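You operate a simulated robot arm through the tools that you are given. There is no shell and no other tool. Be economical: measure what you need, move in short steps, check, and stop when the job is done.

Carry out the task below with a simulated robot arm. There is one attempt and no reset: what you move stays moved.

## Task
Take the sponge from the worktop beside the hob and put it in the blue pan on the worktop over the cooker bay.
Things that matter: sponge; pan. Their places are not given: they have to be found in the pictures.

It is judged by the outcome, as a careful person would: the job done as asked, and still so three seconds after it is handed in. It fails if anything else is knocked over, pushed out of place, dropped, spilled or broken.

## Robot
A 7-joint arm with a two-finger parallel gripper, fixed in place. Base frame: the origin is at the foot of the arm, x ahead of it, y to its left, z up; the work surface is at about z = 0. Readings come in m, rad, newtons and seconds.
With the tool pointing down near the work surface it reaches from about 0.24 to 0.62 m from the base axis. Its first joint turns from -1.152 to 1.152 rad. Payload 2.6 kg.
The TCP is the grasp point between the finger pads, 0.03 m short of the fingertips. In the tool frame z runs along the fingers and y along their closing line. The gripper opens to 0.094 m. The fingers are 0.028 m wide and 0.01 m thick; the gripper's body (0.05 by 0.096 m) begins 0.055 m behind the TCP.
Orientation is told as [roll, pitch, yaw] about the base's x, y, z axes, in that order, counted from this pose: with the fingers straight down and closing along the base's y, the tool's x points along the base's -x, its y along +y and its z along -z.

## Interface
- The arm moves only by the tool jog_arm. Its argument "motion" is a list of rows, each a list of 6 numbers: the shift along the tool's x, y, z in mm, then the turn, a rotation vector about the tool's x, y, z in rad. In form: [[dx, dy, dz, rx, ry, rz], ...]. A call has 1 to 20 rows; each row shifts and turns the commanded pose from where the row before left it, along the tool's axes as they then stand. "claw" is the finger opening in mm, from 0 to 94, set as the call begins (left out, the last holds). A row lasts 0.2 s, in which the tool goes at most 0.05 m and 0.15 rad; a call with a longer step from one row to the next is refused whole, and so is a gripper value outside its range. A pose out of reach is approached as far as the arm can. The call stops where the force on the tool passes 40 N (or 10 N more than at its start, if that is more) or the arm is blocked; 0.2 s more then pass. The fingers move at their own pace (about 0.072 m/s each) and stop on an object; they squeeze with about 38 N. The grip force told is the motor's: it shows also when the fingers shut on nothing. Time passes only in rows, and 0.2 s behind the last, so rows that do not move let the fingers close. The reply holds the time, the measured pose of the TCP, the force on the tool along the base axes, the opening and the grip force, in the units named above and with some noise.
- Cameras (640 x 400 px; columns grow to the right, rows downward): "scene" is fixed at [0.0122, 0.4324, 0.5568]; the picture's right is [-0.91, -0.40, 0.00], its down [-0.29, 0.67, -0.69] and it looks along [0.28, -0.63, -0.73] (base axes); focal length 273 px, centre (320, 200). "wrist" rides on the gripper at [-0.037, 0, -0.058] in the tool frame; the picture's right is [0.00, -1.00, 0.00], its down [0.97, 0.00, -0.24] and it looks along [0.24, 0.00, 0.97] (tool axes); focal length 218 px, centre (320, 200).
- capture(camera): a new picture of that camera. No time passes.
- probe_pixels(camera, pixels): for up to 12 pixels [column, row] of the newest picture of that camera ("zoom" is the newest enlarged one), the place [x, y, z] in the base frame of the surface seen there, good to about 0.002 m, but the place of the scene camera against the robot may be out by one fixed shift of up to 0.012 m in any direction. No time passes.
- enlarge(camera, box): a new picture of the part [left, top, right, bottom] of that camera's present view, enlarged. No time passes.
- finish_job(): hands the job in; it is judged then, once.

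Keep the steps short. Do not move on a guess: measure, check each grasp and each placing, and mend mistakes. In all there are 60 turns and 30 pictures (those below and enlarged ones count). Leave the gripper open and the arm clear of the work at the hand-in unless told otherwise, and finish with a single line.

The tools are called as a command line: name --pt "numbers of a row" for each row, then --argument value for the rest, lists and objects as JSON in quotes. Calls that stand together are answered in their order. jog_arm: Moves the arm, as the interface text tells. Its arguments: {"type":"object","properties":{"motion":{"type":"array","items":{"type":"array","items":{"type":"number"}}},"claw":{"type":"number"}},"required":["motion"]} The other tools are called the same way: capture (camera) takes a picture; probe_pixels (camera, pixels) gives the place of the surface under pixels of a picture; enlarge (camera, box) takes an enlarged picture of a part of a camera's view; finish_job () hands the job in.

At the start:

```text
time: 0.0
eef_pos: [0.387, 0.1166, 0.2913]
ee_rot: [0.0, -0.001, 0.001]
contact_force: [-0.3, 0.3, 0.4]
width: 0.0938
grip_force: 0.0
```

scene: 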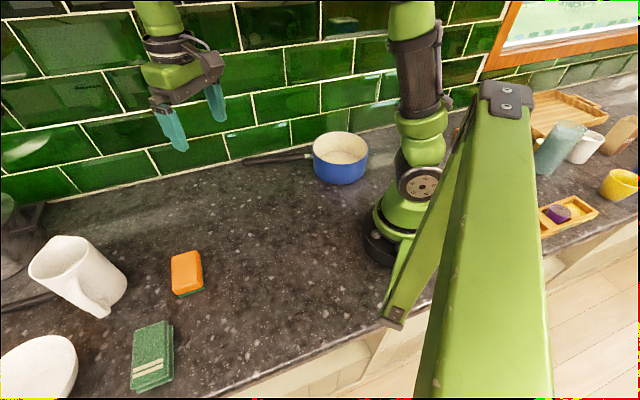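
wrist: 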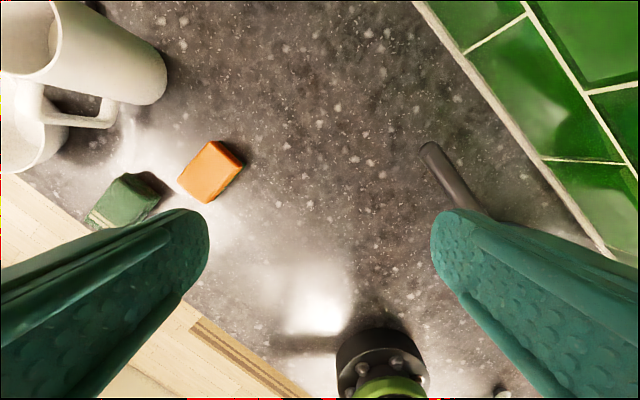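

The orange sponge is at about (187,273) in the scene and the green cloth at (152,355) is a separate item. The blue pan is at about (340,158). I'll measure the sponge in both cameras and the pan in the scene.

probe_pixels --camera "scene" --pixels '[[172, 257], [198, 252], [202, 286], [175, 294], [187, 272], [210, 300], [340, 133], [314, 152], [367, 152], [342, 166], [342, 150], [280, 159]]'

probe_pixels --camera "wrist" --pixels '[[210, 143], [240, 165], [209, 199], [181, 182], [210, 170], [250, 200], [432, 150], [470, 200], [130, 195]]'

enlarge --camera "scene" --box '[230, 110, 390, 210]'

enlarge --camera "wrist" --box '[130, 110, 290, 210]'

```text
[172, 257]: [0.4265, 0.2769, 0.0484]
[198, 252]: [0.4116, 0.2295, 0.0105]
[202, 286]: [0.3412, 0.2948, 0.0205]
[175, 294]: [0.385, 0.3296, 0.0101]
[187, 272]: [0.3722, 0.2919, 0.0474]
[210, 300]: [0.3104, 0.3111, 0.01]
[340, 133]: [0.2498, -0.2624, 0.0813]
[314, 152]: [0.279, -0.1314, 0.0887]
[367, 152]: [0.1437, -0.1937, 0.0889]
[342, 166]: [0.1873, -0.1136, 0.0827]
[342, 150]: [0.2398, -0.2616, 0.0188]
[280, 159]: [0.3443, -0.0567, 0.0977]
```

```text
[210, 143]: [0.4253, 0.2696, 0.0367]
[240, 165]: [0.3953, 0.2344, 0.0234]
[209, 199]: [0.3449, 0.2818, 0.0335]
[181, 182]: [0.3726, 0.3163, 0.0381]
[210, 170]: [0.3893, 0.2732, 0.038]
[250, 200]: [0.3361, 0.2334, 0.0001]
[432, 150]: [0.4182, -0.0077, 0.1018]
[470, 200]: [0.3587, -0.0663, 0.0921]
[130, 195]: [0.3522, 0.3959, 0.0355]
```

```text
4.00 times, centred on (310, 160) of scene
```

zoom: 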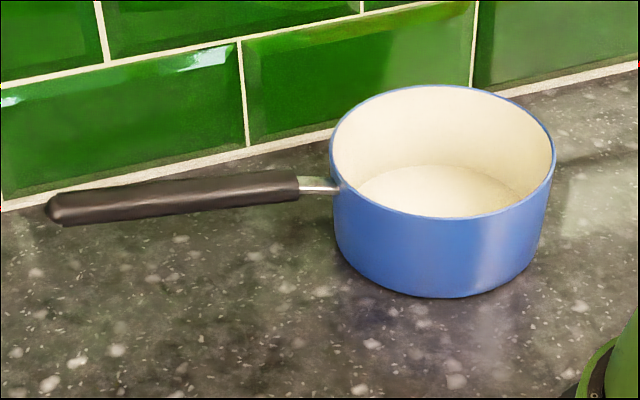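

```text
4.00 times, centred on (210, 160) of wrist
```

zoom: 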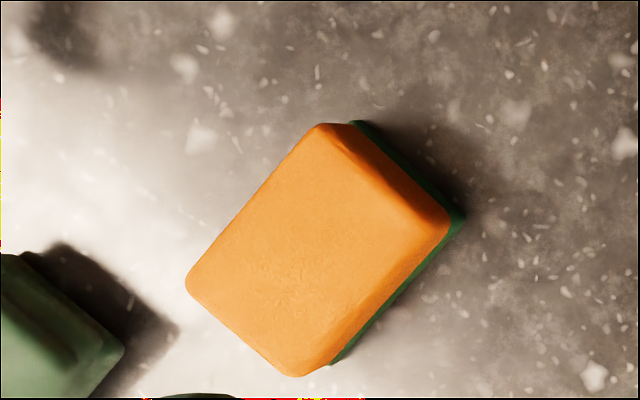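

The sponge top sits at about z = 0.038, centred near (0.385, 0.276). Its short side (about 0.05 m) runs along (0.66, 0.75), so the yaw should be about -0.72. The pan centre is near (0.216, -0.18) with the rim at about z = 0.08. Next I check the mug's closeness, then move above the sponge and turn while staying high.

probe_pixels --camera "wrist" --pixels '[[160, 95], [110, 110], [90, 122], [140, 175], [155, 190], [160, 70]]'

jog_arm --pt "0.5 40 0 0 0 0" --pt "0.5 40 0 0 0 0" --pt "0.5 40 0 0 0 0" --pt "0.5 39 0 0 0 0" --pt "0 0 15 0 0 0.144" --pt "0 0 15 0 0 0.144" --pt "0 0 15 0 0 0.144" --pt "0 0 15 0 0 0.144" --pt "0 0 15 0 0 0.144" --pt "0 0 0 0 0 0" --claw 80

capture --camera "wrist"

```text
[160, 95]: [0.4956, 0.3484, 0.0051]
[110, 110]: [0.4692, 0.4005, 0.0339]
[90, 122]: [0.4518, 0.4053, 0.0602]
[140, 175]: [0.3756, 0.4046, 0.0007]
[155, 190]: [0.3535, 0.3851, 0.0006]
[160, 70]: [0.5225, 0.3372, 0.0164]
```

```text
time: 2.2
eef_pos: [0.3848, 0.275, 0.2157]
ee_rot: [-0.001, -0.001, -0.721]
contact_force: [1.0, -0.9, -0.7]
width: 0.08
grip_force: 0.1
```

```text
25 pictures are left
```

wrist: 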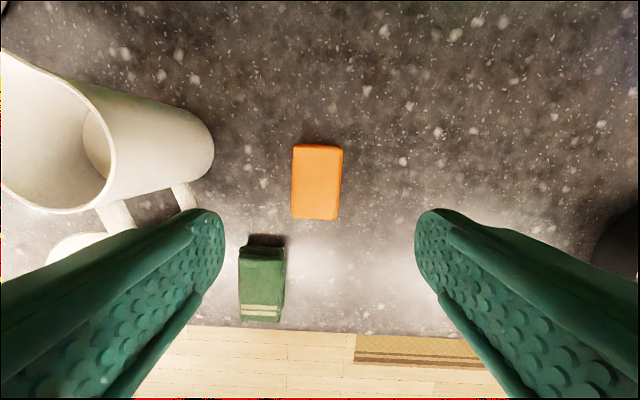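

The sponge is well lined up at (317,181). The mug is to the left at (200,150). I measure both to be sure of clearance.

probe_pixels --camera "wrist" --pixels '[[296, 148], [339, 151], [336, 216], [294, 214], [316, 181], [211, 155], [188, 195], [180, 115], [265, 258], [280, 240]]'

```text
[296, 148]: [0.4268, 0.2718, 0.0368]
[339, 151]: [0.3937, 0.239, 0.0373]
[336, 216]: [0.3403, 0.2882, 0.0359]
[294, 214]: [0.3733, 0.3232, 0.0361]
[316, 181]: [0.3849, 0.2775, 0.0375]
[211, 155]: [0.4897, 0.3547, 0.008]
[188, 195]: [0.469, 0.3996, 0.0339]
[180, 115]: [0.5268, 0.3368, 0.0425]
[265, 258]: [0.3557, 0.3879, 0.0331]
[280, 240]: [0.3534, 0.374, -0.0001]
```

The refined sponge centre is (0.3835, 0.2806), with 0.047 m to grip and a yaw of -0.785. The mug (nearest at 0.49, 0.355) and cloth are clear. I turn 0.064 more, shift, and go most of the way down.

jog_arm --pt "0 0 0 0 0 0.064" --pt "4.8 3 0 0 0 0" --pt "0 0 36 0 0 0" --pt "0 0 36 0 0 0" --pt "0 0 36 0 0 0" --pt "0 0 20 0 0 0" --pt "0 0 0 0 0 0"

capture --camera "wrist"

```text
time: 3.8
eef_pos: [0.383, 0.2817, 0.0883]
ee_rot: [0.0, 0.001, -0.785]
contact_force: [-0.9, 0.4, 0.2]
width: 0.0801
grip_force: 0.0
```

```text
24 pictures are left
```

wrist: 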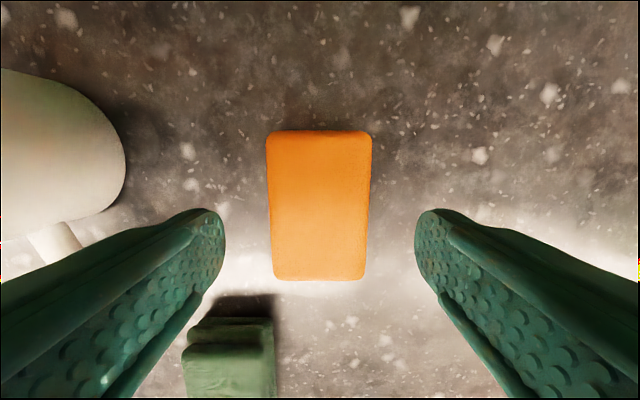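

Aligned, with the fingers either side of the sponge. I go down to z = 0.036 (tips about 6 mm above the top) and then close.

jog_arm --pt "0 0 20 0 0 0" --pt "0 0 18 0 0 0" --pt "0 0 14 0 0 0" --pt "0 0 0 0 0 0"

jog_arm --pt "0 0 0 0 0 0" --pt "0 0 0 0 0 0" --pt "0 0 0 0 0 0" --pt "0 0 0 0 0 0" --claw 25

```text
time: 4.8
eef_pos: [0.3831, 0.2823, 0.036]
ee_rot: [0.0, 0.0, -0.784]
contact_force: [-0.5, 0.1, 0.5]
width: 0.08
grip_force: 0.2
```

```text
time: 5.8
eef_pos: [0.3823, 0.2816, 0.0362]
ee_rot: [0.0, -0.001, -0.784]
contact_force: [0.6, -0.3, -0.2]
width: 0.0583
grip_force: 38.2
```

The fingers stopped at 0.058 m with 38 N, so the sponge is held (its base is wider than the top). I lift it and look.

jog_arm --pt "0 0 -20 0 0 0" --pt "0 0 -35 0 0 0" --pt "0 0 -40 0 0 0" --pt "0 0 -40 0 0 0" --pt "0 0 -40 0 0 0" --pt "0 0 0 0 0 0"

capture --camera "scene"

capture --camera "wrist"

```text
time: 7.2
eef_pos: [0.3819, 0.2804, 0.2131]
ee_rot: [-0.001, 0.003, -0.784]
contact_force: [-0.3, 0.9, -0.8]
width: 0.0582
grip_force: 38.0
```

```text
23 pictures are left
```

scene: 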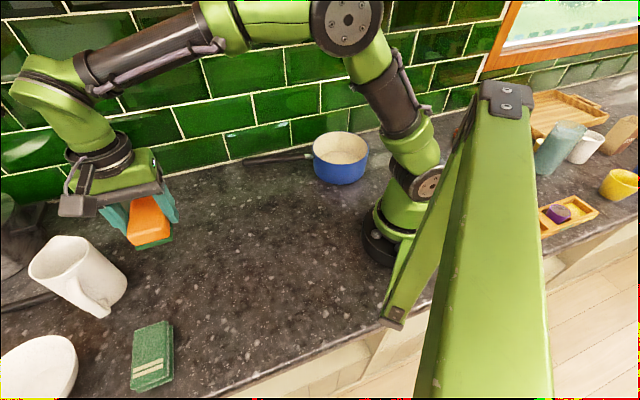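

```text
22 pictures are left
```

wrist: 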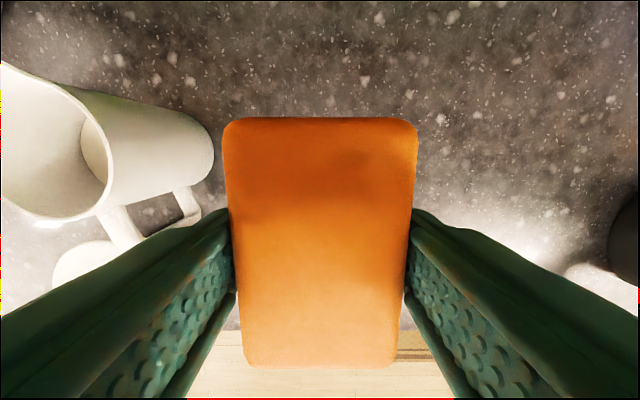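

The sponge is held securely. I carry it at z = 0.21 toward the pan, stopping short at about (0.29, -0.10) to view the pan with the wrist camera.

jog_arm --pt "-22.8 -26.7 0 0 0 0" --pt "-22.8 -26.7 0 0 0 0" --pt "-22.8 -26.7 0 0 0 0" --pt "-22.8 -26.7 0 0 0 0" --pt "-22.8 -26.7 0 0 0 0" --pt "-22.8 -26.7 0 0 0 0" --pt "-22.8 -26.7 0 0 0 0" --pt "-22.8 -26.7 0 0 0 0" --pt "-5.3 -30 0 0 0 0" --pt "-5.3 -30 0 0 0 0" --pt "-5.3 -30 0 0 0 0" --pt "-5.3 -30 0 0 0 0" --pt "0 0 0 0 0 0"

capture --camera "wrist"

capture --camera "scene"

```text
time: 10.0
eef_pos: [0.2914, -0.0991, 0.2122]
ee_rot: [-0.002, 0.0, -0.783]
contact_force: [0.9, 0.2, 0.0]
width: 0.0584
grip_force: 38.2
```

```text
21 pictures are left
```

wrist: 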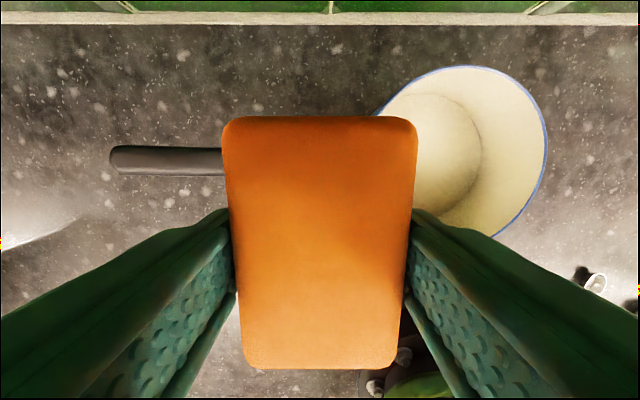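

```text
20 pictures are left
```

scene: 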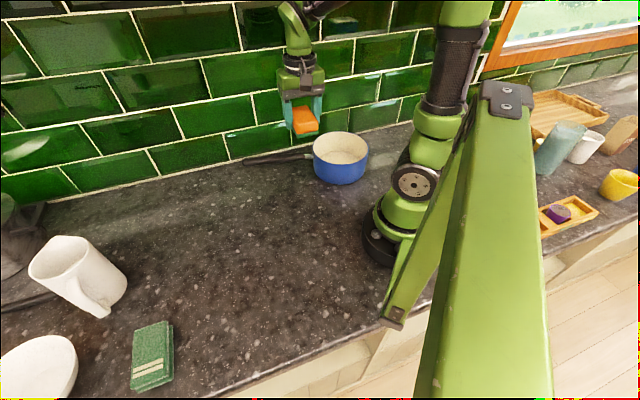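

The pan's rim arc is visible in the wrist picture from (405,88) over (465,67) and (546,155) to (500,232). I measure the rim and floor.

probe_pixels --camera "wrist" --pixels '[[405, 87], [435, 71], [468, 68], [505, 81], [533, 110], [545, 150], [538, 187], [522, 213], [500, 232], [450, 150], [435, 175], [490, 18]]'

```text
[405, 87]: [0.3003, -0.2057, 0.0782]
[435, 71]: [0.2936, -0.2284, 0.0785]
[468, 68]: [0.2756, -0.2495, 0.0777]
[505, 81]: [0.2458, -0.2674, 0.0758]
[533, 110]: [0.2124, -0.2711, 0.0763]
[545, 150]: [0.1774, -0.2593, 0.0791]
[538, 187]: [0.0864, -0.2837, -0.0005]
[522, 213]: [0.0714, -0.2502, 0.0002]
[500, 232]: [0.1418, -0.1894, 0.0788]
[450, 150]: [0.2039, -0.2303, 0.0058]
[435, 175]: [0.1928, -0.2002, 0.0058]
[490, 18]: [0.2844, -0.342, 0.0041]
```

The rim circle fits a centre of (0.2215, -0.190) with radius 0.08. The rim is at z = 0.078 and the floor at 0.006. I move over the centre and come down to z = 0.14, then check.

jog_arm --pt "-3.7 -28.5 0 0 0 0" --pt "-3.7 -28.5 0 0 0 0" --pt "-3.7 -28.5 0 0 0 0" --pt "-3.7 -28.5 0 0 0 0" --pt "0 0 36 0 0 0" --pt "0 0 36 0 0 0" --pt "0 0 0 0 0 0"

capture --camera "wrist"

enlarge --camera "scene" --box '[230, 60, 422, 180]'

```text
time: 11.6
eef_pos: [0.2208, -0.1913, 0.1388]
ee_rot: [0.0, -0.001, -0.782]
contact_force: [-0.5, 0.3, -0.2]
width: 0.0582
grip_force: 37.4
```

```text
19 pictures are left
```

wrist: 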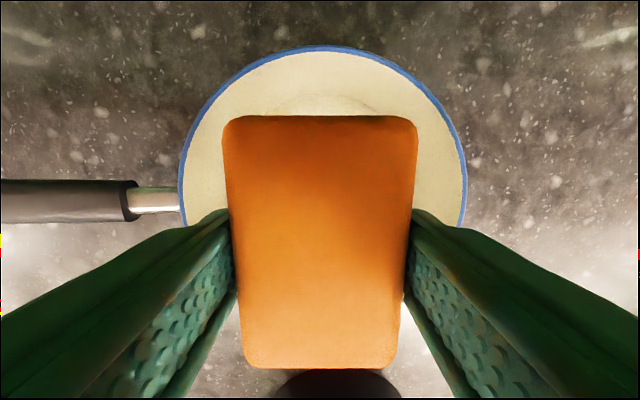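

```text
3.33 times, centred on (326, 120) of scene
```

zoom: 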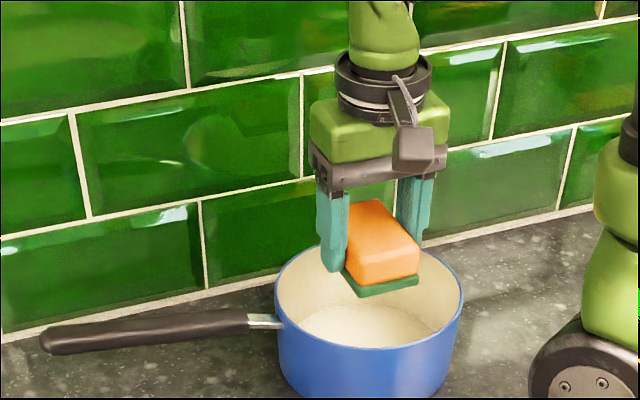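

Centred: the rim spans columns 180–468 around the sponge, and clearance looks good. I lower it in small steps to z = 0.048, a few mm above the pan floor.

jog_arm --pt "0 0 20 0 0 0" --pt "0 0 20 0 0 0" --pt "0 0 20 0 0 0" --pt "0 0 16 0 0 0" --pt "0 0 10 0 0 0" --pt "0 0 5 0 0 0" --pt "0 0 0 0 0 0"

enlarge --camera "scene" --box '[230, 80, 422, 200]'

```text
time: 13.2
eef_pos: [0.2224, -0.1913, 0.0492]
ee_rot: [0.001, 0.001, -0.785]
contact_force: [-0.1, -0.5, -0.2]
width: 0.058
grip_force: 38.1
```

```text
3.33 times, centred on (326, 140) of scene
```

zoom: 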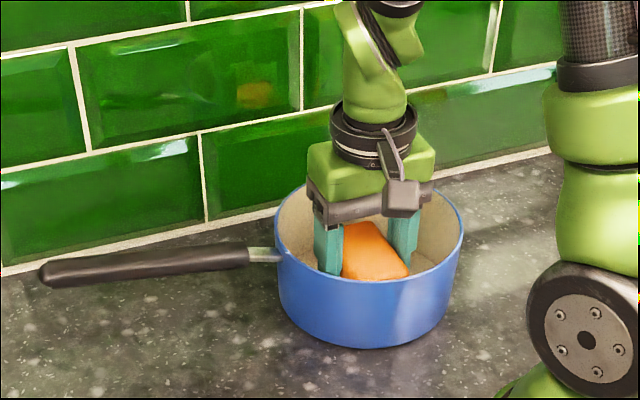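

The sponge is inside the pan just above the floor with no contact force. I lower 5 mm more, open modestly to 74 mm (well inside the rim), and then rise straight up.

jog_arm --pt "0 0 3 0 0 0" --pt "0 0 2 0 0 0" --pt "0 0 0 0 0 0"

jog_arm --pt "0 0 0 0 0 0" --pt "0 0 0 0 0 0" --pt "0 0 0 0 0 0" --claw 74

jog_arm --pt "0 0 -15 0 0 0" --pt "0 0 -25 0 0 0" --pt "0 0 -35 0 0 0" --pt "0 0 -35 0 0 0" --pt "0 0 -35 0 0 0" --pt "0 0 -35 0 0 0" --pt "0 0 0 0 0 0"

capture --camera "wrist"

capture --camera "scene"

```text
time: 14.0
eef_pos: [0.2225, -0.191, 0.0443]
ee_rot: [0.001, 0.0, -0.784]
contact_force: [-0.3, 0.0, -0.5]
width: 0.0583
grip_force: 37.5
```

```text
time: 14.8
eef_pos: [0.223, -0.1911, 0.044]
ee_rot: [-0.001, -0.001, -0.783]
contact_force: [-0.4, 1.0, -0.6]
width: 0.074
grip_force: 0.1
```

```text
time: 16.4
eef_pos: [0.221, -0.1896, 0.2246]
ee_rot: [0.001, 0.001, -0.784]
contact_force: [0.2, -0.3, -0.7]
width: 0.0737
grip_force: 0.0
```

```text
16 pictures are left
```

wrist: 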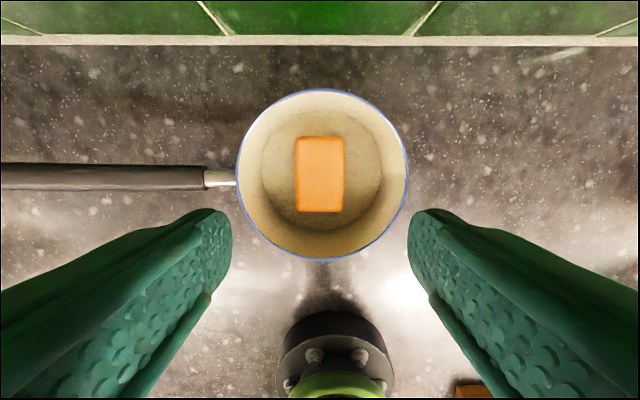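

```text
15 pictures are left
```

scene: 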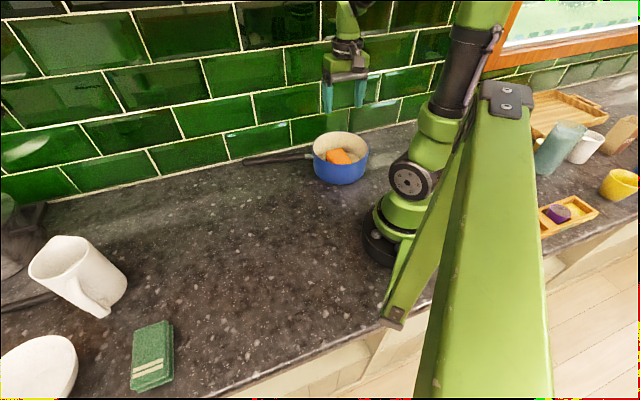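

The sponge lies flat in the pan, the pan has not moved, and everything else is in place. I bring the arm away from above the pan with the gripper open.

jog_arm --pt "3 30 -5 0 0 0" --pt "3 30 -5 0 0 0" --pt "3 30 -5 0 0 0" --pt "3 30 -5 0 0 0" --pt "15 30 -5 0 0 0" --pt "15 30 -5 0 0 0" --pt "0 0 0 0 0 0" --claw 90

capture --camera "scene"

```text
time: 18.0
eef_pos: [0.3165, -0.0309, 0.2538]
ee_rot: [0.0, 0.001, -0.785]
contact_force: [-0.3, 0.3, -0.1]
width: 0.0899
grip_force: 0.1
```

```text
14 pictures are left
```

scene: 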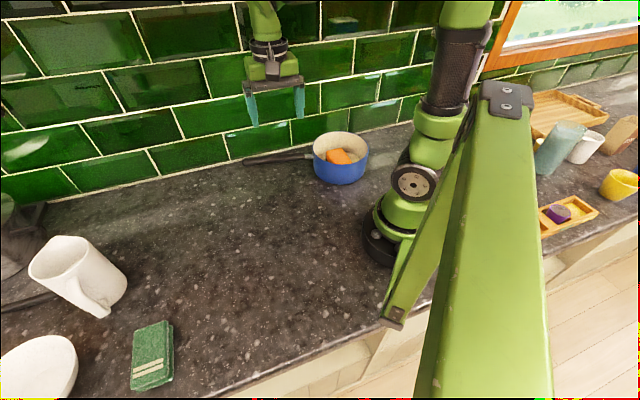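

The sponge is in the pan, the arm is clear and the gripper is open, so I hand in.

finish_job

```text
The job is handed in.
```

The sponge is lying flat in the blue pan, nothing else was moved, and the arm is clear with the gripper open.
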